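You operate a simulated robot arm through the tools that you are given. There is no shell and no other tool. Be economical: measure what you need, move in short steps, check, and stop when the job is done.

Carry out the task below with a simulated robot arm. There is one attempt and no reset: what you move stays moved.

TASK
Put things in order on the surface of the table. At the end: the bottle with the black cap (marked "TONIC") stands where the red egg cup stood; the jam jar stands on top of the yellow apple; the tin with the green lid is in the orange bowl; the red egg cup stands where the jam jar stood; whatever was shut is shut again. Leave all else as you found it, and nothing knocked over.
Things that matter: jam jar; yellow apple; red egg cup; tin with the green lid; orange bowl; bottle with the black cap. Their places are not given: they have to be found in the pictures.

It is judged by the outcome, as a careful person would: the job done as asked, and still so three seconds after it is handed in. It fails if anything else is knocked over, pushed out of place, dropped, spilled or broken.

THE ROBOT
A 6-joint arm with a two-finger parallel gripper, fixed in place. Base frame: the origin is at the foot of the arm, x ahead of it, y to its left, z up; the work surface is at about z = 0. Lengths are in mm, angles in rad, forces in N, time in s.
With the tool pointing down near the work surface it reaches from about 140 to 580 mm from the base axis. Its first joint turns from -1.152 to 1.152 rad. Payload 2.1 kg.
Tool frame: the origin (TCP) lies between the finger pads and is the grasp point; the fingertips stand 30 mm ahead of it; z points along the fingers, y is the line along which they close. The gripper opens to 94 mm. The fingers are 28 mm wide and 10 mm thick; the gripper's body (50 by 96 mm) begins 55 mm behind the TCP.
Orientation is that of the tool frame in the base frame, as [roll, pitch, yaw] about the fixed x, y, z axes, in that order (R = Rz(yaw) Ry(pitch) Rx(roll)). With the fingers straight down and closing along the base's y, the tool's x points along the base's -x, its y along +y and its z along -z.

THE INTERFACE
- The arm moves only by the tool play_rows. Its argument "steps" is a list of rows, each a list of 7 numbers: the opening in per cent of the stroke, from 0 (shut) to 100 (fully open), then the shift along the tool's x, y, z in mm, then the turn, a rotation vector about the tool's x, y, z in rad. In form: [[hand, x, y, z, ax, ay, az], ...]. A call has 1 to 12 rows; each row shifts and turns the commanded pose from where the row before left it, along the tool's axes as they then stand. A row lasts 0.2 s, in which the tool goes at most 50 mm and 0.15 rad; a call with a longer step from one row to the next is refused whole, and so is a gripper value outside its range. A pose out of reach is approached as far as the arm can. The call stops where the force on the tool passes 40 N (or 10 N more than at its start, if that is more) or the arm is blocked; 0.2 s more then pass. The fingers move at their own pace (about 72 mm/s each) and stop on an object; they squeeze with about 34 N. The grip force told is the motor's: it shows also when the fingers shut on nothing. Time passes only in rows, and 0.2 s behind the last, so rows that do not move let the fingers close. It gives the time, the measured TCP pose, the force on the tool (base axes), the opening and the grip force at its end, in the units of the frame above (readings bear some noise).
- Cameras (640 x 400 px; columns grow to the right, rows downward): "scene" is fixed at [56.5, -371.4, 490.3]; the picture's right is [0.78, -0.63, 0.00], its down [-0.31, -0.39, -0.87] and it looks along [0.54, 0.68, -0.50] (base axes); focal length 214 px, centre (320, 200). "wrist" rides on the gripper at [-37, 0, -58] in the tool frame; the picture's right is [0.00, -1.00, 0.00], its down [0.97, 0.00, -0.24] and it looks along [0.24, 0.00, 0.97] (tool axes); focal length 218 px, centre (320, 200).
- grab_frame(camera): a new picture of that camera. No time passes.
- point_at(camera, pixels): for up to 12 pixels [column, row] of the newest picture of that camera ("zoom" is the newest enlarged one), the place [x, y, z] in the base frame of the surface seen there, good to about 2 mm. No time passes.
- zoom(camera, box): a new picture of the part [left, top, right, bottom] of that camera's present view, enlarged. No time passes.
- hand_in(): hands the job in; it is judged then, once.

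Work in short steps. Measure before you move; look again where a grasp or a placing could have gone wrong, and mend it. You have 80 turns and 54 pictures in all, those below and enlarged ones among them. Open the gripper and draw the arm clear of the work before you hand the job in, unless the task says otherwise; then end with one line.

The tools are called after "Request:" as name(argument=value, ...) on one line, values as JSON. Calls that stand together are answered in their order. play_rows: Moves the arm, as the interface text tells. Its arguments: {"type":"object","properties":{"steps":{"type":"array","items":{"type":"array","items":{"type":"number"}}}},"required":["steps"]} The other tools are called the same way: grab_frame (camera) takes a picture; point_at (camera, pixels) gives the place of the surface under pixels of a picture; zoom (camera, box) takes an enlarged picture of a part of a camera's view; hand_in () hands the job in.

At the start:

```text
time_s: 0.0
tcp_pos: [366.8, -65.6, 356.8]
orientation: [3.141, 0.0, -3.142]
wrist_force: [-0.6, -0.5, 0.0]
opening: 94.2
finger_force: 0.1
```

scene: 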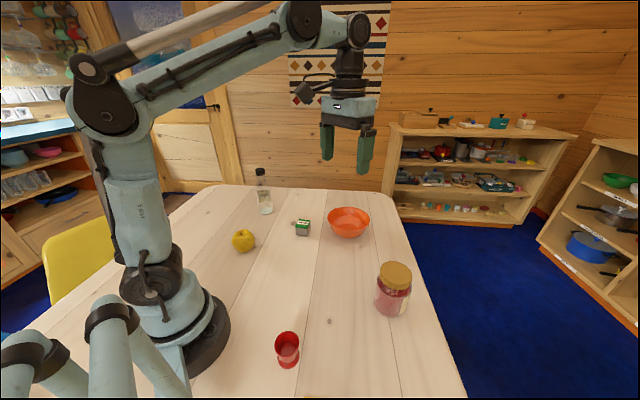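
wrist: 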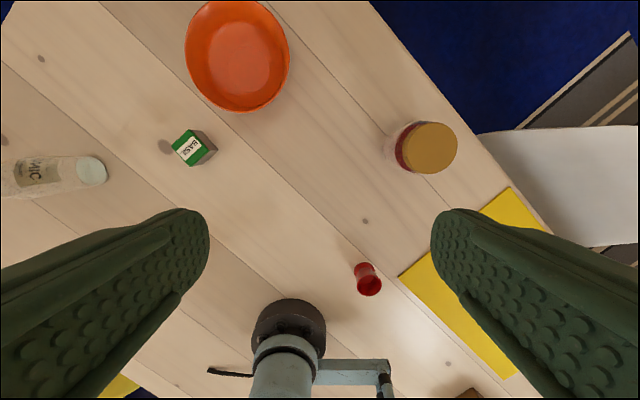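

The scene shows the bottle near (264,195), apple (243,241), tin (302,227), bowl (348,222), jam jar (393,288) and egg cup (287,350). I'll zoom in on both halves to see them in detail.

Request:
zoom(camera="scene", box=[210, 150, 400, 270])

Request:
zoom(camera="scene", box=[240, 250, 440, 376])

Request:
point_at(camera="scene", pixels=[[264, 205], [261, 171], [266, 214], [243, 237], [302, 222], [303, 231], [348, 225], [348, 237], [395, 272], [393, 300], [287, 340], [288, 362]])

Request:
point_at(camera="wrist", pixels=[[237, 55], [188, 148], [208, 148], [430, 148], [368, 285], [365, 270], [90, 170], [40, 172], [457, 150], [403, 150], [425, 122], [428, 174]])

```text
3.33 times, centred on (305, 210) of scene
```

zoom: 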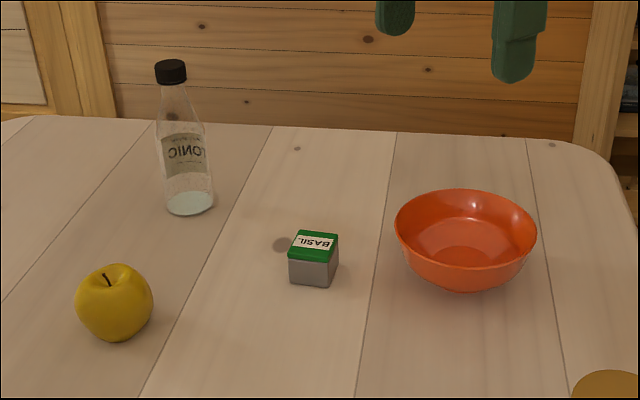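

```text
3.17 times, centred on (340, 313) of scene
```

zoom: 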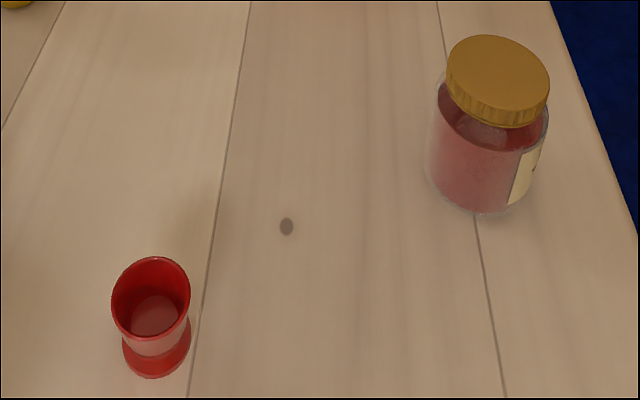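

```text
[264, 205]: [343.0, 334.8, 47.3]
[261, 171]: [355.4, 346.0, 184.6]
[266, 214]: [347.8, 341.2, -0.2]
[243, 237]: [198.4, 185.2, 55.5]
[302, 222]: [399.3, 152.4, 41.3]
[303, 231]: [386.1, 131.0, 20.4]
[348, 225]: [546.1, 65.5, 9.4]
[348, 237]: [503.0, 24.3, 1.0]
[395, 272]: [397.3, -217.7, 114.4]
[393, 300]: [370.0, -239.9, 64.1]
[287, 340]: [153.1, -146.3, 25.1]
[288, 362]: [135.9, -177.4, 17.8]
```

```text
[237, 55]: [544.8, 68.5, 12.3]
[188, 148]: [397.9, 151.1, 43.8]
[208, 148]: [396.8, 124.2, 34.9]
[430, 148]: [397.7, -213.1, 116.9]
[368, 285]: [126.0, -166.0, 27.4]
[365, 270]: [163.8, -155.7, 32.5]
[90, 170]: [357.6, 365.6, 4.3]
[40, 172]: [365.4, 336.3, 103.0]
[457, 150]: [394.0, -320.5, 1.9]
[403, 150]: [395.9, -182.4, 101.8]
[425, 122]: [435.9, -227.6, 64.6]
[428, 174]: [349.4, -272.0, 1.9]
```

Jar lid centre is about (397,-218) with its top at z≈117. I'll move above it to measure it precisely with the wrist camera.

Request:
play_rows(steps=[[100, -8, -38, 10, 0, 0, 0], [100, -8, -38, 20, 0, 0, 0], [100, -8, -38, 20, 0, 0, 0], [100, -9, -38, 20, 0, 0, 0], [100, 0, 0, 0, 0, 0, 0]])

Request:
grab_frame(camera="wrist")

```text
time_s: 1.2
tcp_pos: [402.7, -218.5, 286.3]
orientation: [3.141, -0.001, 3.14]
wrist_force: [-0.2, 0.5, -1.0]
opening: 94.2
finger_force: 0.0
```

```text
49 pictures are left
```

wrist: 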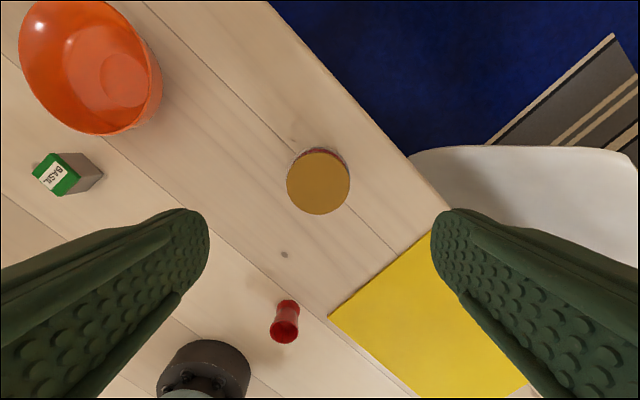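

The lid spans columns 287–350, rows 147–214 here. I'll measure its edges.

Request:
point_at(camera="wrist", pixels=[[289, 181], [347, 181], [318, 152], [318, 212], [318, 181], [285, 300], [285, 330], [271, 320], [300, 322], [316, 148]])

Request:
zoom(camera="scene", box=[360, 250, 440, 325])

```text
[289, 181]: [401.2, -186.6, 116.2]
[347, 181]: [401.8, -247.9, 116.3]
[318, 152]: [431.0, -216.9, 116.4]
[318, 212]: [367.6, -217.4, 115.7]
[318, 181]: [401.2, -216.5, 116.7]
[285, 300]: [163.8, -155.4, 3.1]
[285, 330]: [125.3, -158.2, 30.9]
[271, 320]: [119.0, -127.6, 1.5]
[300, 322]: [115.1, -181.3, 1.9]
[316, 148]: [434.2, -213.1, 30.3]
```

```text
5.33 times, centred on (400, 288) of scene
```

zoom: 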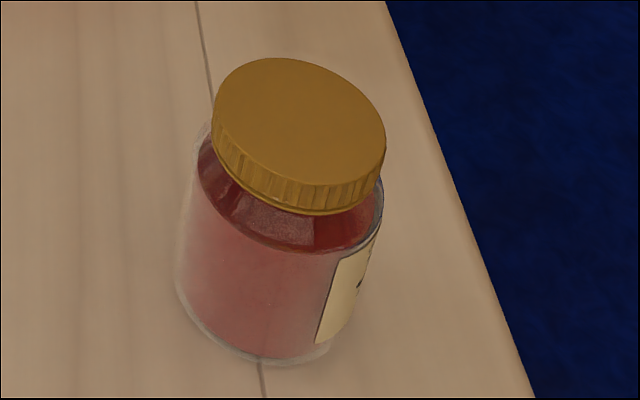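

Jar axis ≈ (400,-217), lid Ø≈66. Before grasping, I'll go and measure the apple from above, since the jar would block the view later.

Request:
play_rows(steps=[[100, 10, 40, 0, 0, 0, 0], [100, 17, 40, 0, 0, 0, 0], [100, 17, 40, 0, 0, 0, 0], [100, 17, 40, 0, 0, 0, 0], [100, 17, 40, 0, 0, 0, 0], [100, 17, 40, 0, 0, 0, 0], [100, 17, 40, 0, 0, 0, 0], [100, 17, 40, 0, 0, 0, 0], [100, 17, 40, 0, 0, 0, 0], [100, 17, 40, 0, 0, 0, 0], [100, 10, 0, 0, 0, 0, 0], [100, 0, 0, 0, 0, 0, 0]])

Request:
grab_frame(camera="wrist")

Request:
zoom(camera="scene", box=[220, 215, 270, 265])

```text
time_s: 3.8
tcp_pos: [226.3, 182.1, 285.5]
orientation: [3.141, 0.0, -3.141]
wrist_force: [0.3, -0.9, -0.3]
opening: 93.7
finger_force: 0.1
```

```text
47 pictures are left
```

wrist: 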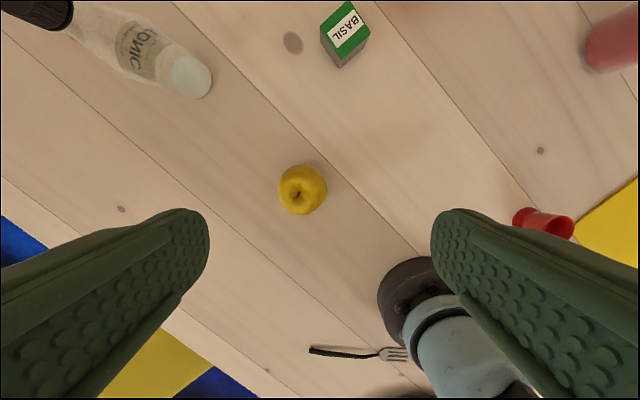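

```text
8.00 times, centred on (245, 240) of scene
```

zoom: 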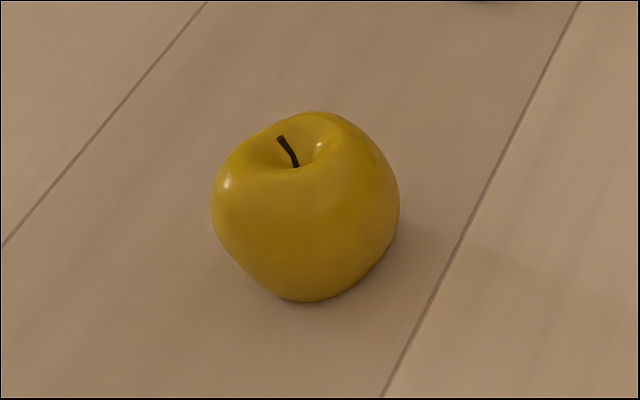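

The apple is at wrist pixel (302,190), with its stem near (297,195). I'll enlarge it and map the heights of its top.

Request:
zoom(camera="wrist", box=[270, 165, 334, 215])

Request:
point_at(camera="wrist", pixels=[[302, 190], [297, 195], [285, 192], [290, 180], [302, 175], [314, 180], [318, 190], [314, 202], [302, 207], [290, 203], [280, 190], [325, 190]])

```text
8.00 times, centred on (302, 190) of wrist
```

zoom: 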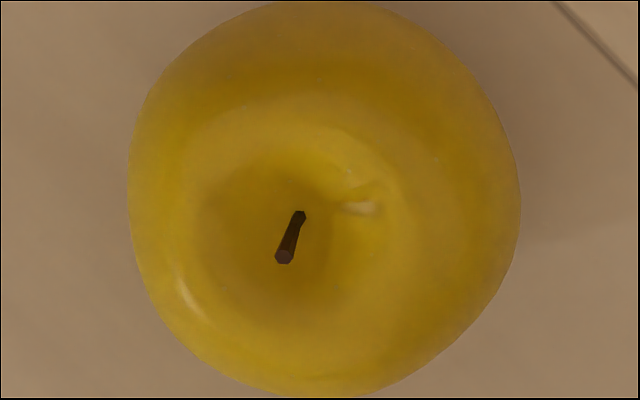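

```text
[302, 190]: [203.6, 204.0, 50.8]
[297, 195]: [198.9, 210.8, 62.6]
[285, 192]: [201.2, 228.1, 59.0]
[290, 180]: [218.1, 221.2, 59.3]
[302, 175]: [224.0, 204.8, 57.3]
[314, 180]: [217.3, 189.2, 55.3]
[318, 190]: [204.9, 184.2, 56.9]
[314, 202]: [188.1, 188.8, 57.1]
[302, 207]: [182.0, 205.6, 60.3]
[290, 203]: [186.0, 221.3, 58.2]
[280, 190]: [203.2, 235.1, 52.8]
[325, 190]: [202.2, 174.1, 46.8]
```

I'll sample the rim around the dimple more finely in the enlarged picture.

Request:
point_at(camera="zoom", pixels=[[180, 230], [200, 150], [250, 110], [330, 110], [400, 150], [430, 220], [410, 290], [350, 340], [280, 350], [220, 310], [283, 258], [320, 230]])

Request:
point_at(camera="zoom", pixels=[[215, 230], [230, 180], [280, 150], [330, 150], [370, 180], [390, 225], [370, 280], [330, 310], [280, 315], [235, 290], [290, 380], [330, 380]])

```text
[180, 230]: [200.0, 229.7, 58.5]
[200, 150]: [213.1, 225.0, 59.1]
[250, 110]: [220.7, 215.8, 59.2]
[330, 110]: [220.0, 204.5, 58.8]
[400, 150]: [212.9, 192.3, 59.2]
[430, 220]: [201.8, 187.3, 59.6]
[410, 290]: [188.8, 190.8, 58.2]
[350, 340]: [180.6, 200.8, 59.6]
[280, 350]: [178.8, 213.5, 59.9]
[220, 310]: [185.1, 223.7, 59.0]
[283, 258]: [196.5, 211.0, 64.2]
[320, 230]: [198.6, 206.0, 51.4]
```

```text
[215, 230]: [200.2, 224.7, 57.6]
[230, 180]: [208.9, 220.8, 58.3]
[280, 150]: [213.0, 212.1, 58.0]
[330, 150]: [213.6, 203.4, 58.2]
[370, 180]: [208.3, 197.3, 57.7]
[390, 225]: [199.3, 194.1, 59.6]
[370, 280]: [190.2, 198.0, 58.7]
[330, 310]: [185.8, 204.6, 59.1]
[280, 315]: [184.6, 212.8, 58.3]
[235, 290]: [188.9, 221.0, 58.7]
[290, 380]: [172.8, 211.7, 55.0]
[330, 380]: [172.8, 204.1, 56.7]
```

The rim is level at z≈59.5, its ring centred at (200,208) with radius ≈20, and the stem tip reaches z≈64. Now I go back over the jar at (400,-217).

Request:
play_rows(steps=[[100, -17.4, -39.9, 0, 0, 0, 0], [100, -17.4, -39.9, 0, 0, 0, 0], [100, -17.4, -39.9, 0, 0, 0, 0], [100, -17.4, -39.9, 0, 0, 0, 0], [100, -17.4, -39.9, 0, 0, 0, 0], [100, -17.4, -39.9, 0, 0, 0, 0], [100, -17.4, -39.9, 0, 0, 0, 0], [100, -17.4, -39.9, 0, 0, 0, 0], [100, -17.4, -39.9, 0, 0, 0, 0], [100, -17.1, -40, 0, 0, 0, 0], [100, 0, 0, 40, 0, 0, 0], [100, 0, 0, 40, 0, 0, 0]])

Request:
grab_frame(camera="wrist")

```text
time_s: 6.4
tcp_pos: [401.0, -219.3, 204.7]
orientation: [3.141, 0.0, -3.14]
wrist_force: [-0.6, -0.1, 0.2]
opening: 93.9
finger_force: 0.0
```

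```text
44 pictures are left
```

wrist: 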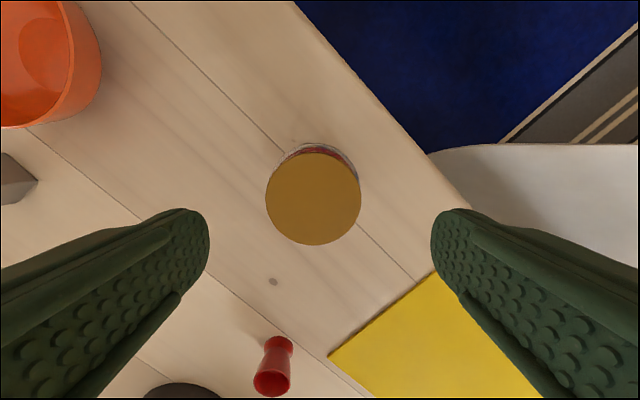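

The lid spans columns 265–361 (centre 313), so it may be slightly left of centre. I'll measure the edges.

Request:
point_at(camera="wrist", pixels=[[268, 198], [358, 198], [313, 156], [313, 242], [313, 198], [279, 160], [347, 160]])

```text
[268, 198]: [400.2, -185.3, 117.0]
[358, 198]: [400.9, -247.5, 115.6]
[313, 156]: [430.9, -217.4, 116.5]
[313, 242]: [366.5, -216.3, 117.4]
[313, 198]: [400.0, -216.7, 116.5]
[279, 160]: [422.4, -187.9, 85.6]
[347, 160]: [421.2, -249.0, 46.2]
```

Jar centre is (399.5,-216.5). I'll shift 2.5 mm in y and descend to z≈68.

Request:
play_rows(steps=[[100, 1.2, 2.5, 25, 0, 0, 0], [100, 0, 0, 28, 0, 0, 0], [100, 0, 0, 28, 0, 0, 0], [100, 0, 0, 28, 0, 0, 0], [100, 0, 0, 27, 0, 0, 0], [100, 0, 0, 0, 0, 0, 0]])

Request:
zoom(camera="scene", box=[330, 210, 460, 340])

```text
time_s: 7.8
tcp_pos: [397.4, -212.7, 71.2]
orientation: [-3.14, 0.001, 3.141]
wrist_force: [0.5, -0.2, -0.2]
opening: 94.2
finger_force: 0.0
```

```text
3.08 times, centred on (395, 275) of scene
```

zoom: 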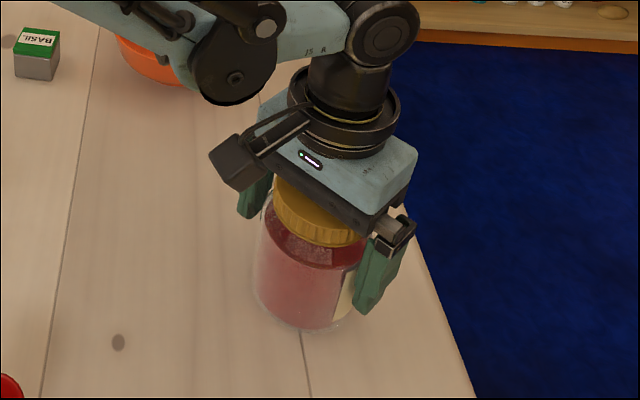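

TCP reads 397.4,-212.7, so I'll re-centre by about (+2,-3.5) and then close.

Request:
play_rows(steps=[[100, -2, -3.5, 2, 0, 0, 0], [100, 0, 0, 0, 0, 0, 0], [90, 0, 0, 0, 0, 0, 0], [80, 0, 0, 0, 0, 0, 0], [70, 0, 0, 0, 0, 0, 0], [60, 0, 0, 0, 0, 0, 0], [60, 0, 0, 0, 0, 0, 0]])

```text
time_s: 9.4
tcp_pos: [400.4, -216.7, 70.5]
orientation: [-3.142, 0.001, 3.141]
wrist_force: [-0.1, 0.9, -0.6]
opening: 79.8
finger_force: 34.0
```

Gripped at 79.8 mm opening, 34 N. I'll lift it.

Request:
play_rows(steps=[[50, 0, 0, -10, 0, 0, 0], [50, 0, 0, -20, 0, 0, 0], [50, 0, 0, -30, 0, 0, 0], [50, 0, 0, -30, 0, 0, 0], [50, 0, 0, -30, 0, 0, 0], [50, 0, 0, 0, 0, 0, 0]])

Request:
grab_frame(camera="scene")

```text
time_s: 10.8
tcp_pos: [400.5, -217.4, 192.0]
orientation: [-3.141, 0.001, 3.141]
wrist_force: [0.1, 0.6, -6.4]
opening: 79.7
finger_force: 33.9
```

```text
42 pictures are left
```

scene: 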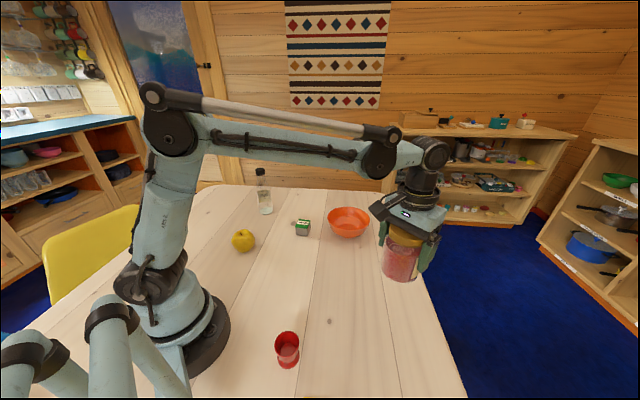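

The jar is lifted about 120 mm. I'll carry it to above the apple at (200,208).

Request:
play_rows(steps=[[50, 10, 20, 0, 0, 0, 0], [50, 17, 35, 0, 0, 0, 0], [50, 18, 39, 0, 0, 0, 0], [50, 18, 39, 0, 0, 0, 0], [50, 18, 39, 0, 0, 0, 0], [50, 18, 39, 0, 0, 0, 0], [50, 18, 39, 0, 0, 0, 0], [50, 18, 39, 0, 0, 0, 0], [50, 18, 39, 0, 0, 0, 0], [50, 18, 38, 0, 0, 0, 0], [50, 17, 35, 0, 0, 0, 0], [50, 12, 24.4, 0, 0, 0, 0]])

Request:
zoom(camera="scene", box=[150, 120, 350, 280])

```text
time_s: 13.4
tcp_pos: [200.9, 210.4, 188.9]
orientation: [-3.141, 0.001, -3.141]
wrist_force: [-0.2, 0.0, -6.9]
opening: 79.5
finger_force: 34.6
```

```text
2.50 times, centred on (250, 200) of scene
```

zoom: 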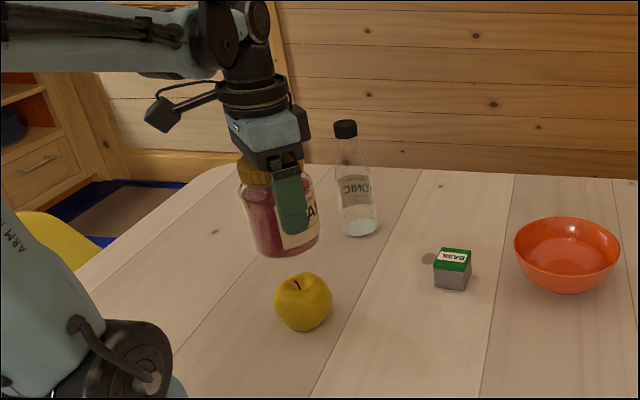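

Over the apple. I'll lower to just above it, with a settling row for a second reading.

Request:
play_rows(steps=[[50, 0, 0, 15, 0, 0, 0], [50, 0, 0, 15, 0, 0, 0], [50, 0, 0, 12, 0, 0, 0], [50, 0, 0, 5, 0, 0, 0], [50, 0, 0, 0, 0, 0, 0], [50, 0, 0, 0, 0, 0, 0]])

Request:
zoom(camera="scene", box=[190, 170, 300, 270])

```text
time_s: 14.8
tcp_pos: [201.6, 209.2, 141.1]
orientation: [-3.139, 0.0, 3.14]
wrist_force: [-0.3, -0.2, -5.7]
opening: 79.6
finger_force: 34.2
```

```text
4.00 times, centred on (245, 220) of scene
```

zoom: 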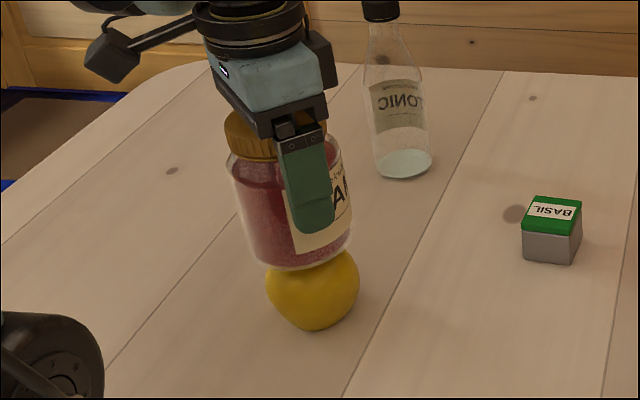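

Jar bottom is at about z=71. I'll creep down 7 mm with a small correction, watching the force.

Request:
play_rows(steps=[[50, 1, -1, 2, 0, 0, 0], [50, 0, 0, 2, 0, 0, 0], [50, 0, 0, 2, 0, 0, 0], [50, 0, 0, 1, 0, 0, 0], [50, 0, 0, 0, 0, 0, 0]])

Request:
play_rows(steps=[[50, 0, 0, 1.5, 0, 0, 0], [50, 0, 0, 0, 0, 0, 0]])

Request:
play_rows(steps=[[50, 0, 0, 1, 0, 0, 0], [50, 0, 0, 0, 0, 0, 0]])

```text
time_s: 16.0
tcp_pos: [199.3, 206.8, 134.7]
orientation: [-3.141, -0.001, -3.141]
wrist_force: [-0.3, 0.0, -6.5]
opening: 79.8
finger_force: 34.1
```

```text
time_s: 16.6
tcp_pos: [199.3, 206.9, 133.4]
orientation: [-3.141, 0.0, -3.141]
wrist_force: [-0.1, 0.2, -6.1]
opening: 79.9
finger_force: 34.1
```

```text
time_s: 17.2
tcp_pos: [200.5, 205.5, 133.1]
orientation: [-3.141, -0.001, 3.14]
wrist_force: [-0.4, 0.2, -6.5]
opening: 79.7
finger_force: 33.8
```

No contact yet, with the bottom at about 62. I continue down 1 mm at a time.

Request:
play_rows(steps=[[50, 0, 1, 1, 0, 0, 0], [50, 0, 0, 0, 0, 0, 0]])

Request:
play_rows(steps=[[50, 0, 0, 1, 0, 0, 0], [50, 0, 0, 0, 0, 0, 0]])

Request:
play_rows(steps=[[50, 0, 0, 0.7, 0, 0, 0], [50, 0, 0, 0, 0, 0, 0]])

```text
time_s: 17.8
tcp_pos: [200.3, 207.9, 131.1]
orientation: [-3.141, -0.001, -3.141]
wrist_force: [0.7, 0.1, -6.3]
opening: 79.9
finger_force: 34.1
```

```text
time_s: 18.4
tcp_pos: [200.5, 206.5, 129.5]
orientation: [-3.139, 0.0, 3.141]
wrist_force: [0.5, 0.2, -6.3]
opening: 79.6
finger_force: 34.0
```

```text
time_s: 19.0
tcp_pos: [199.7, 208.1, 129.7]
orientation: [3.14, -0.001, -3.142]
wrist_force: [-0.3, -0.5, -6.4]
opening: 79.7
finger_force: 34.6
```

Still no contact. I continue in small steps.

Request:
play_rows(steps=[[50, 0, 0, 0.7, 0, 0, 0], [50, 0, 0, 0, 0, 0, 0]])

Request:
play_rows(steps=[[50, 0, 0, 0.7, 0, 0, 0], [50, 0, 0, 0, 0, 0, 0]])

Request:
play_rows(steps=[[50, 0, 0, 0.7, 0, 0, 0], [50, 0, 0, 0, 0, 0, 0]])

Request:
zoom(camera="scene", box=[210, 190, 280, 260])

```text
time_s: 19.6
tcp_pos: [199.8, 207.1, 128.4]
orientation: [-3.141, 0.0, -3.141]
wrist_force: [-0.5, 1.3, -6.3]
opening: 79.7
finger_force: 33.9
```

```text
time_s: 20.2
tcp_pos: [200.6, 208.5, 128.4]
orientation: [3.141, 0.0, 3.141]
wrist_force: [-0.7, -3.8, 24.1]
opening: 79.7
finger_force: 33.7
```

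```text
time_s: 20.8
tcp_pos: [199.3, 208.1, 126.9]
orientation: [3.141, 0.0, 3.141]
wrist_force: [-3.9, -2.4, 23.9]
opening: 79.8
finger_force: 33.6
```

```text
5.71 times, centred on (245, 225) of scene
```

zoom: 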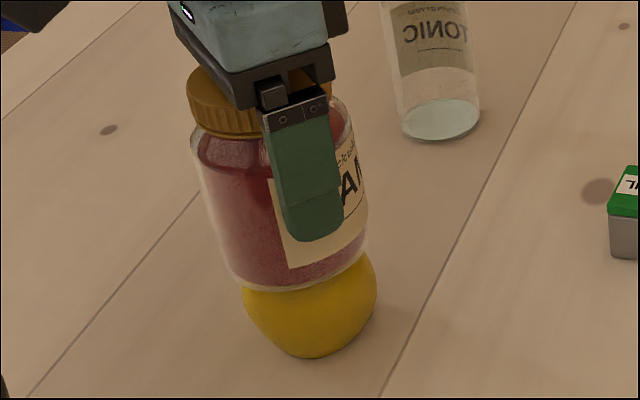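

Contact: the force flipped from -6 N to +24 N. I'll ease up slightly and open the fingers just a little.

Request:
play_rows(steps=[[50, 0, 0, -0.7, 0, 0, 0], [80, 0, 0, 0, 0, 0, 0], [86, 0, 0, 0, 0, 0, 0], [87, 0, 0, 0, 0, 0, 0], [88, 0, 0, 0, 0, 0, 0], [88, 0, 0, 0, 0, 0, 0]])

Request:
zoom(camera="scene", box=[210, 190, 280, 260])

```text
time_s: 22.2
tcp_pos: [198.7, 207.4, 126.9]
orientation: [3.141, 0.001, 3.14]
wrist_force: [-0.3, -0.8, -0.8]
opening: 83.1
finger_force: 0.1
```

```text
5.71 times, centred on (245, 225) of scene
```

zoom: 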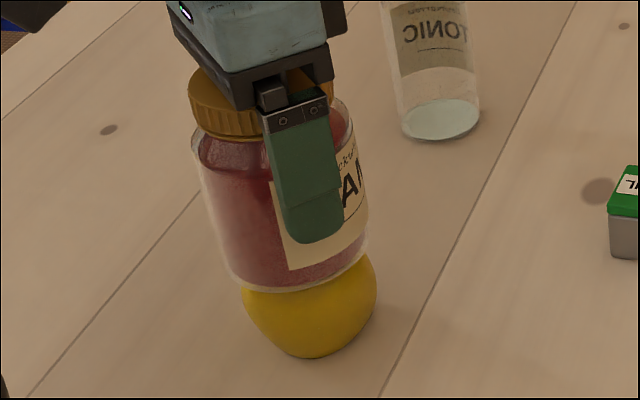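

The jar stands on its own with the force near zero. I'll open fully, wait, then look again.

Request:
play_rows(steps=[[92, 0, 0, 0, 0, 0, 0], [100, 0, 0, 0, 0, 0, 0], [100, 0, 0, 0, 0, 0, 0], [100, 0, 0, 0, 0, 0, 0], [100, 0, 0, 0, 0, 0, 0]])

Request:
zoom(camera="scene", box=[210, 190, 280, 260])

```text
time_s: 23.4
tcp_pos: [200.6, 207.7, 127.0]
orientation: [-3.14, -0.001, 3.141]
wrist_force: [0.2, 0.1, 0.6]
opening: 94.0
finger_force: 0.1
```

```text
5.71 times, centred on (245, 225) of scene
```

zoom: 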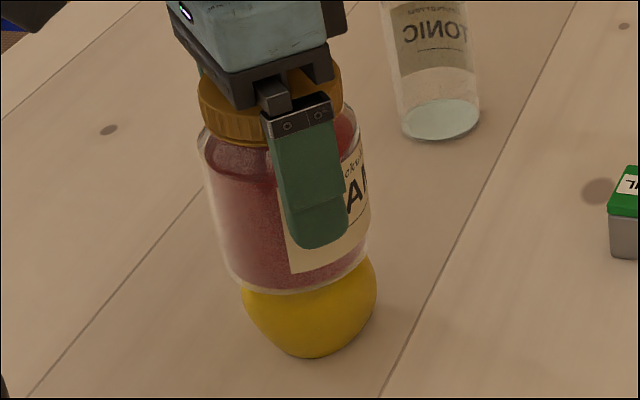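

The lid seems to have shifted about 10 zoomed px to the right, so it may be leaning. I'll wait and check whether it is still moving.

Request:
play_rows(steps=[[100, 0, 0, 0, 0, 0, 0], [100, 0, 0, 0, 0, 0, 0], [100, 0, 0, 0, 0, 0, 0], [100, 0, 0, 0, 0, 0, 0], [100, 0, 0, 0, 0, 0, 0]])

Request:
zoom(camera="scene", box=[210, 190, 280, 260])

Request:
grab_frame(camera="wrist")

```text
time_s: 24.6
tcp_pos: [199.8, 207.9, 127.2]
orientation: [-3.139, 0.001, -3.141]
wrist_force: [0.3, -1.0, -0.8]
opening: 94.0
finger_force: 0.1
```

```text
5.71 times, centred on (245, 225) of scene
```

zoom: 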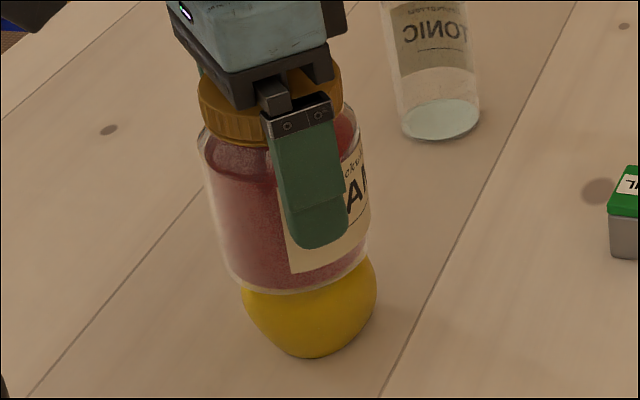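

```text
35 pictures are left
```

wrist: 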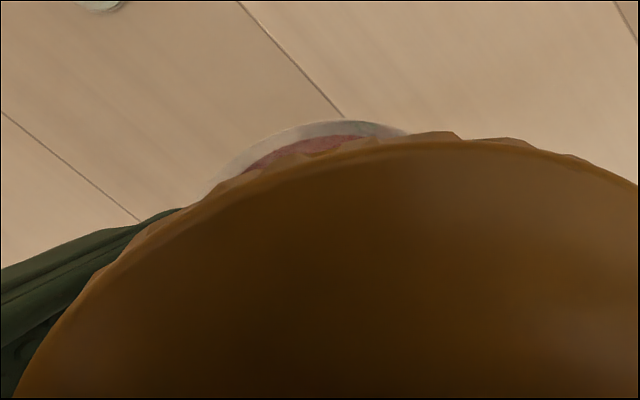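

From the wrist the lid looks shifted right (-y). I'll measure the tilt of its top.

Request:
point_at(camera="wrist", pixels=[[120, 330], [320, 160], [320, 380], [600, 330], [450, 150], [60, 380], [630, 190], [410, 250]])

Request:
point_at(camera="zoom", pixels=[[210, 180], [225, 250], [250, 290], [365, 230], [300, 275], [310, 320], [260, 305], [370, 280], [230, 115], [200, 100]])

```text
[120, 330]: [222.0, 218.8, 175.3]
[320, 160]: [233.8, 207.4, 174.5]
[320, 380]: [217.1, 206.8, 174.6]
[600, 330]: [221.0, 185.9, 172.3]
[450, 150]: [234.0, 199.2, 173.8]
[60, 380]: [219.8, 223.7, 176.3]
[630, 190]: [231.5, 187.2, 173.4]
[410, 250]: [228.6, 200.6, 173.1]
```

```text
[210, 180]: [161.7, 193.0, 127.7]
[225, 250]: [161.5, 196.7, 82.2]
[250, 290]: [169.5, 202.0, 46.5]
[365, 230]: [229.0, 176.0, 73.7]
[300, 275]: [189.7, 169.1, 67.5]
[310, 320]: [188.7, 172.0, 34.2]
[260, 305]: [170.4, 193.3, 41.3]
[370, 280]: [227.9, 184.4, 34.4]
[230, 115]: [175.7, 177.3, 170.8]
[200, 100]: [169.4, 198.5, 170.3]
```

The lid is tilted about 5° toward -y and its centre has moved to y≈200, so the jar is leaning on the -y finger. I'll re-close gently to set it upright again, lift it a little, and re-check the apple.

Request:
play_rows(steps=[[96, 0, 0, 0, 0, 0, 0], [92, 0, 0, 0, 0, 0, 0], [89, 0, 0, 0, 0, 0, 0], [87, 0, 0, 0, 0, 0, 0], [85, 0, 0, 0, 0, 0, 0], [80, 0, 0, 0, 0, 0, 0], [50, 0, 0, 0, 0, 0, 0], [50, 0, 0, 0, 0, 0, 0]])

Request:
play_rows(steps=[[50, 0, 0, -2, 0, 0, 0], [50, 0, 0, -10, 0, 0, 0], [50, 0, 0, -20, 0, 0, 0], [50, 0, 0, -30, 0, 0, 0], [50, 0, 0, 0, 0, 0, 0]])

Request:
zoom(camera="scene", box=[220, 215, 270, 265])

Request:
point_at(camera="zoom", pixels=[[298, 160], [240, 180], [300, 185], [350, 170], [300, 240], [290, 128], [320, 120]])

```text
time_s: 26.4
tcp_pos: [198.7, 207.9, 127.6]
orientation: [-3.141, 0.0, 3.141]
wrist_force: [-0.2, -0.1, 0.0]
opening: 79.6
finger_force: 33.9
```

```text
time_s: 27.6
tcp_pos: [198.4, 207.8, 190.9]
orientation: [-3.141, 0.0, -3.14]
wrist_force: [-0.3, 0.6, -7.0]
opening: 79.6
finger_force: 34.2
```

```text
8.00 times, centred on (245, 240) of scene
```

zoom: 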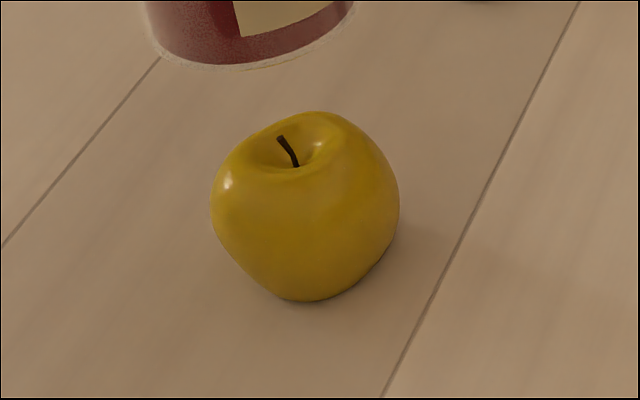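

```text
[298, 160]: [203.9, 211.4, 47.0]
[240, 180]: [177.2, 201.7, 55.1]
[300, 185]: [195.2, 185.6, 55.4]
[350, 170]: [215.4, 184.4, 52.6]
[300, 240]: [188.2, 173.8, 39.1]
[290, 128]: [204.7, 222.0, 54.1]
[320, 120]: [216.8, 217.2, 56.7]
```

The apple has not moved at all, and its rim appears to slope about 5° toward -y, matching how the jar settled. I'll lower again with the jar pre-tilted by that slope so it rests flush and isn't leaning on a finger.

Request:
play_rows(steps=[[50, -1, -1.5, 15, 0, 0, 0], [50, 0, 0, 20, 0, 0, 0], [50, 0, 0, 15, 0, 0, 0], [50, 0, 0, 4, -0.045, 0, 0], [50, 0, 0, 0, -0.045, 0, 0], [50, 0, 0, 0, 0, 0, 0]])

Request:
play_rows(steps=[[50, 0, 0, 2, 0, 0, 0], [50, 0, 0, 0, 0, 0, 0]])

Request:
play_rows(steps=[[50, 0, 0, 1.5, 0, 0, 0], [50, 0, 0, 0, 0, 0, 0]])

Request:
play_rows(steps=[[50, 0, 0, 1, 0, 0, 0], [50, 0, 0, 0, 0, 0, 0]])

```text
time_s: 29.0
tcp_pos: [201.3, 205.9, 135.8]
orientation: [3.052, 0.0, 3.141]
wrist_force: [0.3, 0.0, -5.7]
opening: 79.7
finger_force: 34.2
```

```text
time_s: 29.6
tcp_pos: [201.2, 208.1, 133.3]
orientation: [3.052, 0.001, -3.141]
wrist_force: [-0.3, 0.3, -6.6]
opening: 79.7
finger_force: 34.0
```

```text
time_s: 30.2
tcp_pos: [201.3, 207.6, 132.3]
orientation: [3.053, 0.001, 3.14]
wrist_force: [-0.4, -0.7, -6.2]
opening: 79.6
finger_force: 34.4
```

```text
time_s: 30.8
tcp_pos: [201.4, 206.7, 131.2]
orientation: [3.053, 0.0, -3.141]
wrist_force: [-0.3, -0.6, -6.4]
opening: 79.3
finger_force: 34.1
```

Tilt is the right way (top toward -y). I keep creeping down.

Request:
play_rows(steps=[[50, 0, 0, 1, 0, 0, 0], [50, 0, 0, 0, 0, 0, 0]])

Request:
play_rows(steps=[[50, 0, 0, 0.8, 0, 0, 0], [50, 0, 0, 0, 0, 0, 0]])

Request:
play_rows(steps=[[50, 0, 0, 0.8, 0, 0, 0], [50, 0, 0, 0, 0, 0, 0]])

Request:
play_rows(steps=[[50, 0, 0, 0.7, 0, 0, 0], [50, 0, 0, 0, 0, 0, 0]])

```text
time_s: 31.4
tcp_pos: [200.7, 206.9, 131.0]
orientation: [3.053, -0.001, 3.14]
wrist_force: [-0.4, -0.5, -6.3]
opening: 79.4
finger_force: 34.0
```

```text
time_s: 32.0
tcp_pos: [200.5, 206.7, 129.5]
orientation: [3.051, 0.001, -3.14]
wrist_force: [0.6, -0.3, -6.3]
opening: 79.6
finger_force: 34.4
```

```text
time_s: 32.6
tcp_pos: [201.7, 207.1, 129.2]
orientation: [3.053, -0.001, -3.141]
wrist_force: [0.1, 0.0, -5.8]
opening: 79.5
finger_force: 34.9
```

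```text
time_s: 33.2
tcp_pos: [201.8, 207.8, 128.1]
orientation: [3.053, 0.0, -3.141]
wrist_force: [0.7, 0.1, -6.3]
opening: 79.8
finger_force: 34.0
```

Request:
play_rows(steps=[[50, 0.7, 0, 0.6, 0, 0, 0], [50, 0, 0, 0, 0, 0, 0]])

Request:
play_rows(steps=[[50, 0, 0, 0.6, 0, 0, 0], [50, 0, 0, 0, 0, 0, 0]])

```text
time_s: 33.8
tcp_pos: [200.7, 207.5, 128.4]
orientation: [3.053, -0.002, 3.142]
wrist_force: [-0.9, -2.4, 3.2]
opening: 79.8
finger_force: 34.2
```

```text
time_s: 34.4
tcp_pos: [201.8, 207.9, 127.2]
orientation: [3.052, 0.0, 3.14]
wrist_force: [-0.4, -4.7, 21.4]
opening: 79.8
finger_force: 33.8
```

Contact (+21 N). I ease up 0.4 mm, open slightly, wait, and measure the lid.

Request:
play_rows(steps=[[50, 0, 0, -0.4, 0, 0, 0], [80, 0, 0, 0, 0, 0, 0], [86, 0, 0, 0, 0, 0, 0], [88, 0, 0, 0, 0, 0, 0], [90, 0, 0, 0, 0, 0, 0], [90, 0, 0, 0, 0, 0, 0], [90, 0, 0, 0, 0, 0, 0]])

Request:
grab_frame(camera="wrist")

Request:
point_at(camera="wrist", pixels=[[120, 340], [220, 340], [320, 200], [320, 380], [420, 340], [520, 340], [450, 200], [200, 250]])

```text
time_s: 36.0
tcp_pos: [201.8, 206.4, 127.1]
orientation: [3.051, 0.0, 3.141]
wrist_force: [-0.3, -0.1, -0.8]
opening: 84.6
finger_force: 0.0
```

```text
33 pictures are left
```

wrist: 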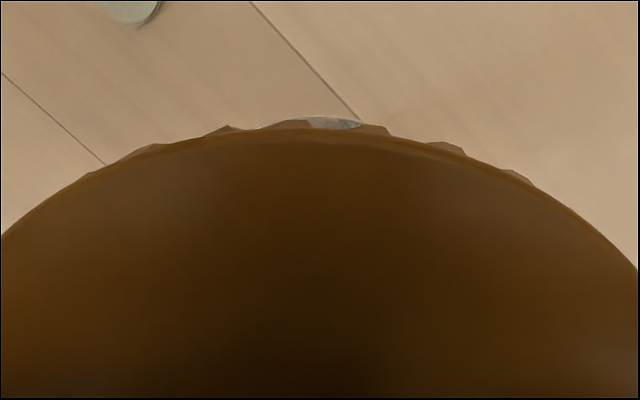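

```text
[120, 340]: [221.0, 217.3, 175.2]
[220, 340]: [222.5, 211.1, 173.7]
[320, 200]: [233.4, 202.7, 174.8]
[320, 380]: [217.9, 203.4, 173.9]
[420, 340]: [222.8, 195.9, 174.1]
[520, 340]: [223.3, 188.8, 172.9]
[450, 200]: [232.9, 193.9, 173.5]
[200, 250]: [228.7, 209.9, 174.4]
```

The lid is centred and keeps the tool's tilt with 2.4 mm of finger clearance each side. I'll open fully, wait, and compare.

Request:
play_rows(steps=[[94, 0, 0, 0, 0, 0, 0], [97, 0, 0, 0, 0, 0, 0], [100, 0, 0, 0, 0, 0, 0], [100, 0, 0, 0, 0, 0, 0], [100, 0, 0, 0, 0, 0, 0], [100, 0, 0, 0, 0, 0, 0]])

Request:
grab_frame(camera="wrist")

Request:
point_at(camera="wrist", pixels=[[120, 340], [220, 340], [320, 200], [320, 380], [420, 340], [520, 340], [450, 200], [200, 250]])

```text
time_s: 37.4
tcp_pos: [200.2, 207.4, 127.9]
orientation: [3.051, 0.002, -3.14]
wrist_force: [0.0, 0.7, -0.3]
opening: 94.2
finger_force: 0.0
```

```text
32 pictures are left
```

wrist: 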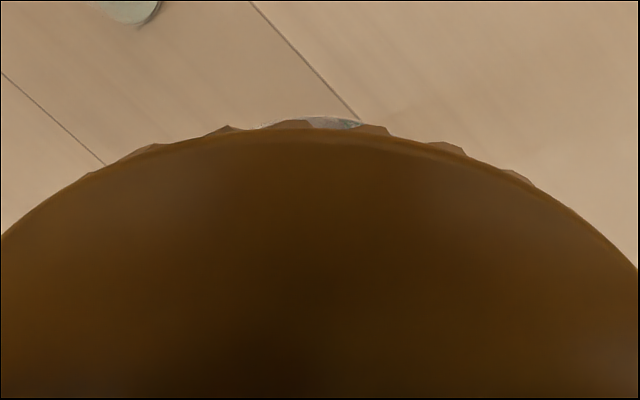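

```text
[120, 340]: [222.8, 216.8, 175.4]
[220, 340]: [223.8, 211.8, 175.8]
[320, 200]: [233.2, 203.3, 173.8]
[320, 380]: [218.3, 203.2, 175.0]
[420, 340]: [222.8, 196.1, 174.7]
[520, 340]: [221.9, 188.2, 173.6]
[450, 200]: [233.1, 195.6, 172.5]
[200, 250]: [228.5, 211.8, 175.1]
```

The picture is identical, so the jar is stable with the fingers well clear. I retreat along the tool axis and then level the tool.

Request:
play_rows(steps=[[100, 0, 0, -8, 0, 0, 0], [100, 0, 0, -15, 0, 0, 0], [100, 0, 0, -20, 0, 0, 0], [100, 0, 0, -25, 0, 0, 0], [100, 0, 0, -30, 0, 0, 0], [100, 0, 0, -35, 0, 0, 0], [100, 0, 0, -30, 0, 0, 0], [100, 0, 0, 0, 0.09, 0, 0], [100, 0, 0, 0, 0, 0, 0]])

Request:
grab_frame(camera="scene")

```text
time_s: 39.4
tcp_pos: [199.8, 191.1, 292.2]
orientation: [-3.141, -0.001, 3.141]
wrist_force: [-0.3, 0.6, 0.8]
opening: 94.1
finger_force: 0.1
```

```text
31 pictures are left
```

scene: 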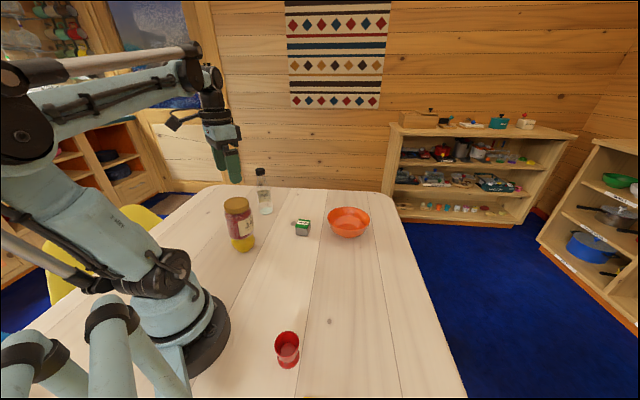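

The jar stands on the apple. Next is the egg cup, so I move above it to measure it.

Request:
play_rows(steps=[[100, -20, -39, 0, 0, 0, 0], [100, -20, -39, 0, 0, 0, 0], [100, -20, -39, 0, 0, 0, 0], [100, -20, -39, 0, 0, 0, 0], [100, 0, -39, 0, 0, 0, 0], [100, 24, -39, 5, 0, 0, 0], [100, 24, -39, 10, 0, 0, 0], [100, 24, -39, 10, 0, 0, 0], [100, 24, -39, 10, 0, 0, 0], [100, 0, 0, 0, 0, 0, 0]])

Request:
grab_frame(camera="wrist")

```text
time_s: 41.6
tcp_pos: [183.9, -158.7, 252.4]
orientation: [3.14, 0.0, -3.14]
wrist_force: [0.6, -0.3, -0.1]
opening: 94.0
finger_force: 0.0
```

```text
30 pictures are left
```

wrist: 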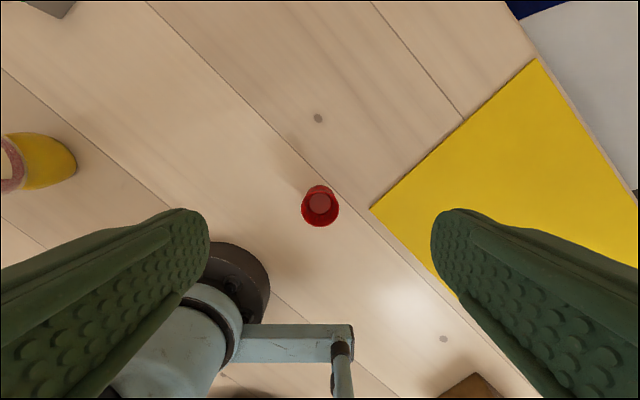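

Request:
zoom(camera="wrist", box=[288, 180, 352, 232])

Request:
point_at(camera="wrist", pixels=[[303, 207], [337, 207], [320, 194], [320, 225], [320, 205], [320, 187], [308, 194], [332, 194], [375, 207]])

Request:
zoom(camera="scene", box=[262, 322, 312, 376])

```text
7.69 times, centred on (320, 206) of wrist
```

zoom: 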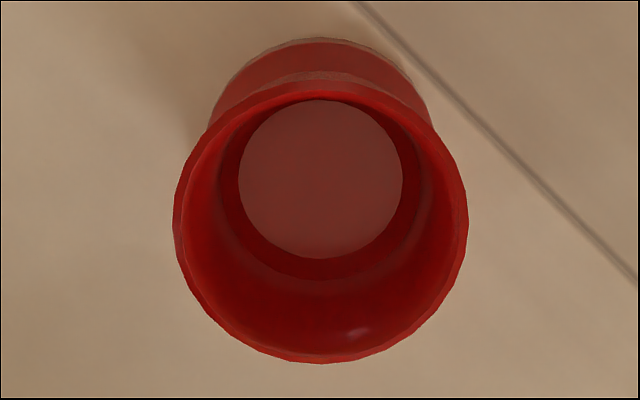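

```text
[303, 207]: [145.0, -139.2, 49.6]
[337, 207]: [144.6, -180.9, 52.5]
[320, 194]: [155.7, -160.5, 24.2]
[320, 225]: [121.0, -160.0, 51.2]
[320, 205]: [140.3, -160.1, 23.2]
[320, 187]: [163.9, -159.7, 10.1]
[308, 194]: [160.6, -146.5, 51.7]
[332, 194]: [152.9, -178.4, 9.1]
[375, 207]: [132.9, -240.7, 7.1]
```

```text
7.41 times, centred on (287, 349) of scene
```

zoom: 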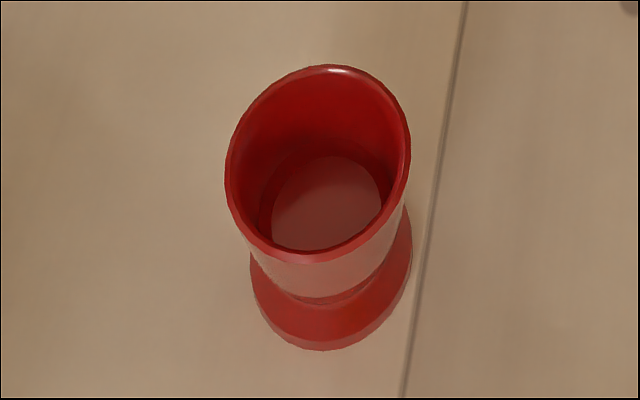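

Cup centre ≈ (143,-160), height ≈52, rim Ø≈43. A yellow mat's corner is near y≈-221, so I open only to about 61 mm and descend to z≈60 first.

Request:
play_rows(steps=[[65, 20, -0.7, 30, 0, 0, 0], [65, 20.9, -0.6, 30, 0, 0, 0], [65, 0, 0, 40, 0, 0, 0], [65, 0, 0, 40, 0, 0, 0], [65, 0, 0, 25, 0, 0, 0], [65, 0, 0, 0, 0, 0, 0]])

Request:
grab_frame(camera="wrist")

```text
time_s: 43.0
tcp_pos: [140.5, -164.1, 89.3]
orientation: [-3.141, 0.0, 3.139]
wrist_force: [-0.3, 0.0, -0.1]
opening: 61.4
finger_force: 0.1
```

```text
27 pictures are left
```

wrist: 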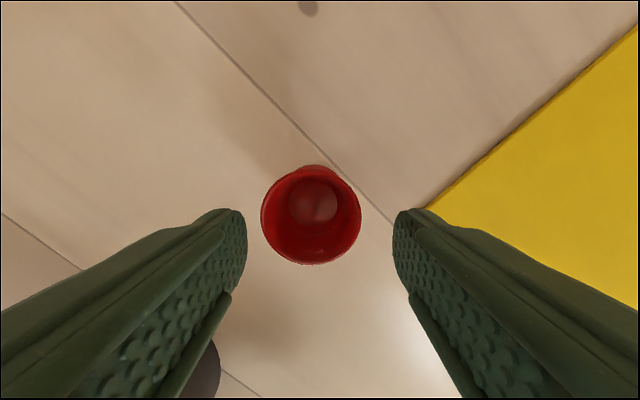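

The rim spans columns 261–361 (centre 311), about 4 mm to +y. I'll measure its edges.

Request:
point_at(camera="wrist", pixels=[[263, 217], [359, 217], [311, 170], [311, 262], [295, 260], [327, 260]])

```text
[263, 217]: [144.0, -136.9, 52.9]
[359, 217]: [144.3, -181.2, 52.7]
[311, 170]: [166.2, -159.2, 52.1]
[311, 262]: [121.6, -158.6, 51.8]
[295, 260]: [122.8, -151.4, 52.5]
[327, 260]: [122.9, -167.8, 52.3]
```

Cup centre ≈ (144,-159). I correct, descend to z≈37, and grip.

Request:
play_rows(steps=[[65, -3, 4.5, 12, 0, 0, 0], [65, 0, 0, 20, 0, 0, 0], [65, 0, 0, 19, 0, 0, 0], [65, 0, 0, 0, 0, 0, 0]])

Request:
play_rows(steps=[[55, 0, 0, 0, 0, 0, 0], [45, 0, 0, 0, 0, 0, 0], [35, 0, 0, 0, 0, 0, 0], [30, 0, 0, 0, 0, 0, 0], [30, 0, 0, 0, 0, 0, 0]])

```text
time_s: 44.0
tcp_pos: [146.1, -157.7, 40.4]
orientation: [-3.14, 0.001, -3.141]
wrist_force: [0.3, -0.3, -0.4]
opening: 61.1
finger_force: 0.0
```

```text
time_s: 45.2
tcp_pos: [146.2, -157.2, 39.2]
orientation: [-3.14, -0.001, -3.141]
wrist_force: [-1.3, 0.2, -1.0]
opening: 46.9
finger_force: 34.2
```

Gripped at 46.9 mm. The cup axis is about 2 mm behind the TCP in x. I lift and carry it toward (400,-217).

Request:
play_rows(steps=[[30, 0, 0, -15, 0, 0, 0], [30, 0, 0, -30, 0, 0, 0], [30, 0, 0, -35, 0, 0, 0], [30, -36, -8, 0, 0, 0, 0], [30, -37, -9, 0, 0, 0, 0], [30, -37, -9, 0, 0, 0, 0], [30, -37, -9, 0, 0, 0, 0], [30, -37, -9, 0, 0, 0, 0], [30, -37, -9, 0, 0, 0, 0], [30, -35, -7, 0, 0, 0, 0], [30, 0, 0, 0, 0, 0, 0]])

Request:
grab_frame(camera="wrist")

```text
time_s: 47.6
tcp_pos: [401.2, -214.3, 116.6]
orientation: [-3.141, 0.0, 3.141]
wrist_force: [-0.5, 0.5, -0.9]
opening: 47.0
finger_force: 33.8
```

```text
26 pictures are left
```

wrist: 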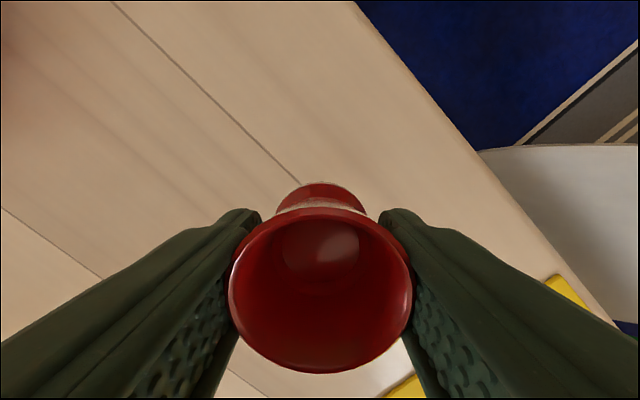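

The cup is held upright and centred (columns 228–412). I measure the rim to get its offset from the TCP.

Request:
point_at(camera="wrist", pixels=[[320, 210], [320, 371], [232, 290], [408, 290]])

Request:
play_rows(steps=[[30, 0, 0, 20, 0, 0, 0], [30, 0, 0, 20, 0, 0, 0], [30, 0, 0, 20, 0, 0, 0], [30, 0, 0, 0, 0, 0, 0]])

```text
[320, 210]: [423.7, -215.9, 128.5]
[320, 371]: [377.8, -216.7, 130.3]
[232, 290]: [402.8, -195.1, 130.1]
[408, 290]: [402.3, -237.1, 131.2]
```

```text
time_s: 48.6
tcp_pos: [401.1, -215.8, 60.9]
orientation: [-3.14, 0.002, -3.14]
wrist_force: [-1.1, 0.4, -1.9]
opening: 46.8
finger_force: 34.1
```

Cup centre is (401,-216). I lower the remaining 20 mm of the 80 mm lift gently and release.

Request:
play_rows(steps=[[30, 1, -0.5, 10, 0, 0, 0], [30, 0, 0, 6, 0, 0, 0], [30, 0, 0, 2, 0, 0, 0], [30, 0, 0, 1, 0, 0, 0], [30, 0, 0, 0.5, 0, 0, 0], [30, 0, 0, 0, 0, 0, 0]])

Request:
play_rows(steps=[[30, 0, 0, 0.5, 0, 0, 0], [30, 0, 0, 0, 0, 0, 0]])

```text
time_s: 50.0
tcp_pos: [400.6, -216.6, 39.3]
orientation: [3.14, 0.0, -3.141]
wrist_force: [0.4, -0.3, -1.2]
opening: 47.0
finger_force: 34.1
```

```text
time_s: 50.6
tcp_pos: [401.4, -216.1, 40.0]
orientation: [-3.14, 0.001, -3.139]
wrist_force: [0.6, -0.8, -0.6]
opening: 46.7
finger_force: 34.0
```

Request:
play_rows(steps=[[30, 0, 0, 0.6, 0, 0, 0], [30, 0, 0, 0, 0, 0, 0]])

Request:
zoom(camera="scene", box=[350, 240, 440, 330])

```text
time_s: 51.2
tcp_pos: [401.0, -216.9, 39.1]
orientation: [-3.141, -0.002, -3.141]
wrist_force: [-2.3, -1.5, 14.4]
opening: 46.9
finger_force: 34.4
```

```text
4.44 times, centred on (395, 285) of scene
```

zoom: 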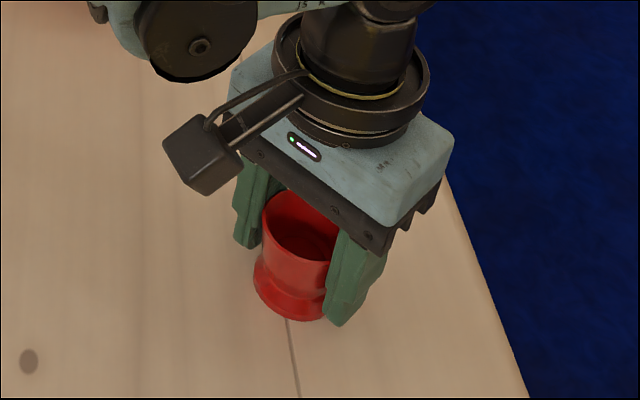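

Contact (+14 N). I release, rise, and then look at the cup from above.

Request:
play_rows(steps=[[45, 0, 0, -0.3, 0, 0, 0], [55, 0, 0, 0, 0, 0, 0], [65, 0, 0, 0, 0, 0, 0], [75, 0, 0, 0, 0, 0, 0], [75, 0, 0, -15, 0, 0, 0], [75, 0, 0, -35, 0, 0, 0], [75, 0, 0, -40, 0, 0, 0], [75, 0, 0, -40, 0, 0, 0], [75, 0, 0, -40, 0, 0, 0], [75, 0, 0, 0, 0, 0, 0]])

Request:
grab_frame(camera="wrist")

```text
time_s: 53.4
tcp_pos: [398.9, -216.5, 209.1]
orientation: [-3.141, 0.001, 3.141]
wrist_force: [-0.1, 0.1, -0.6]
opening: 70.6
finger_force: 0.1
```

```text
24 pictures are left
```

wrist: 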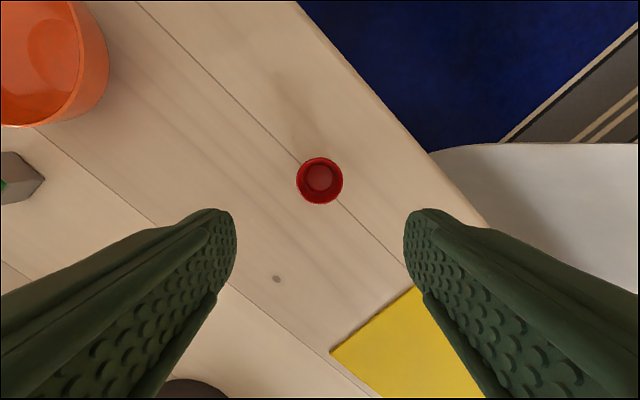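

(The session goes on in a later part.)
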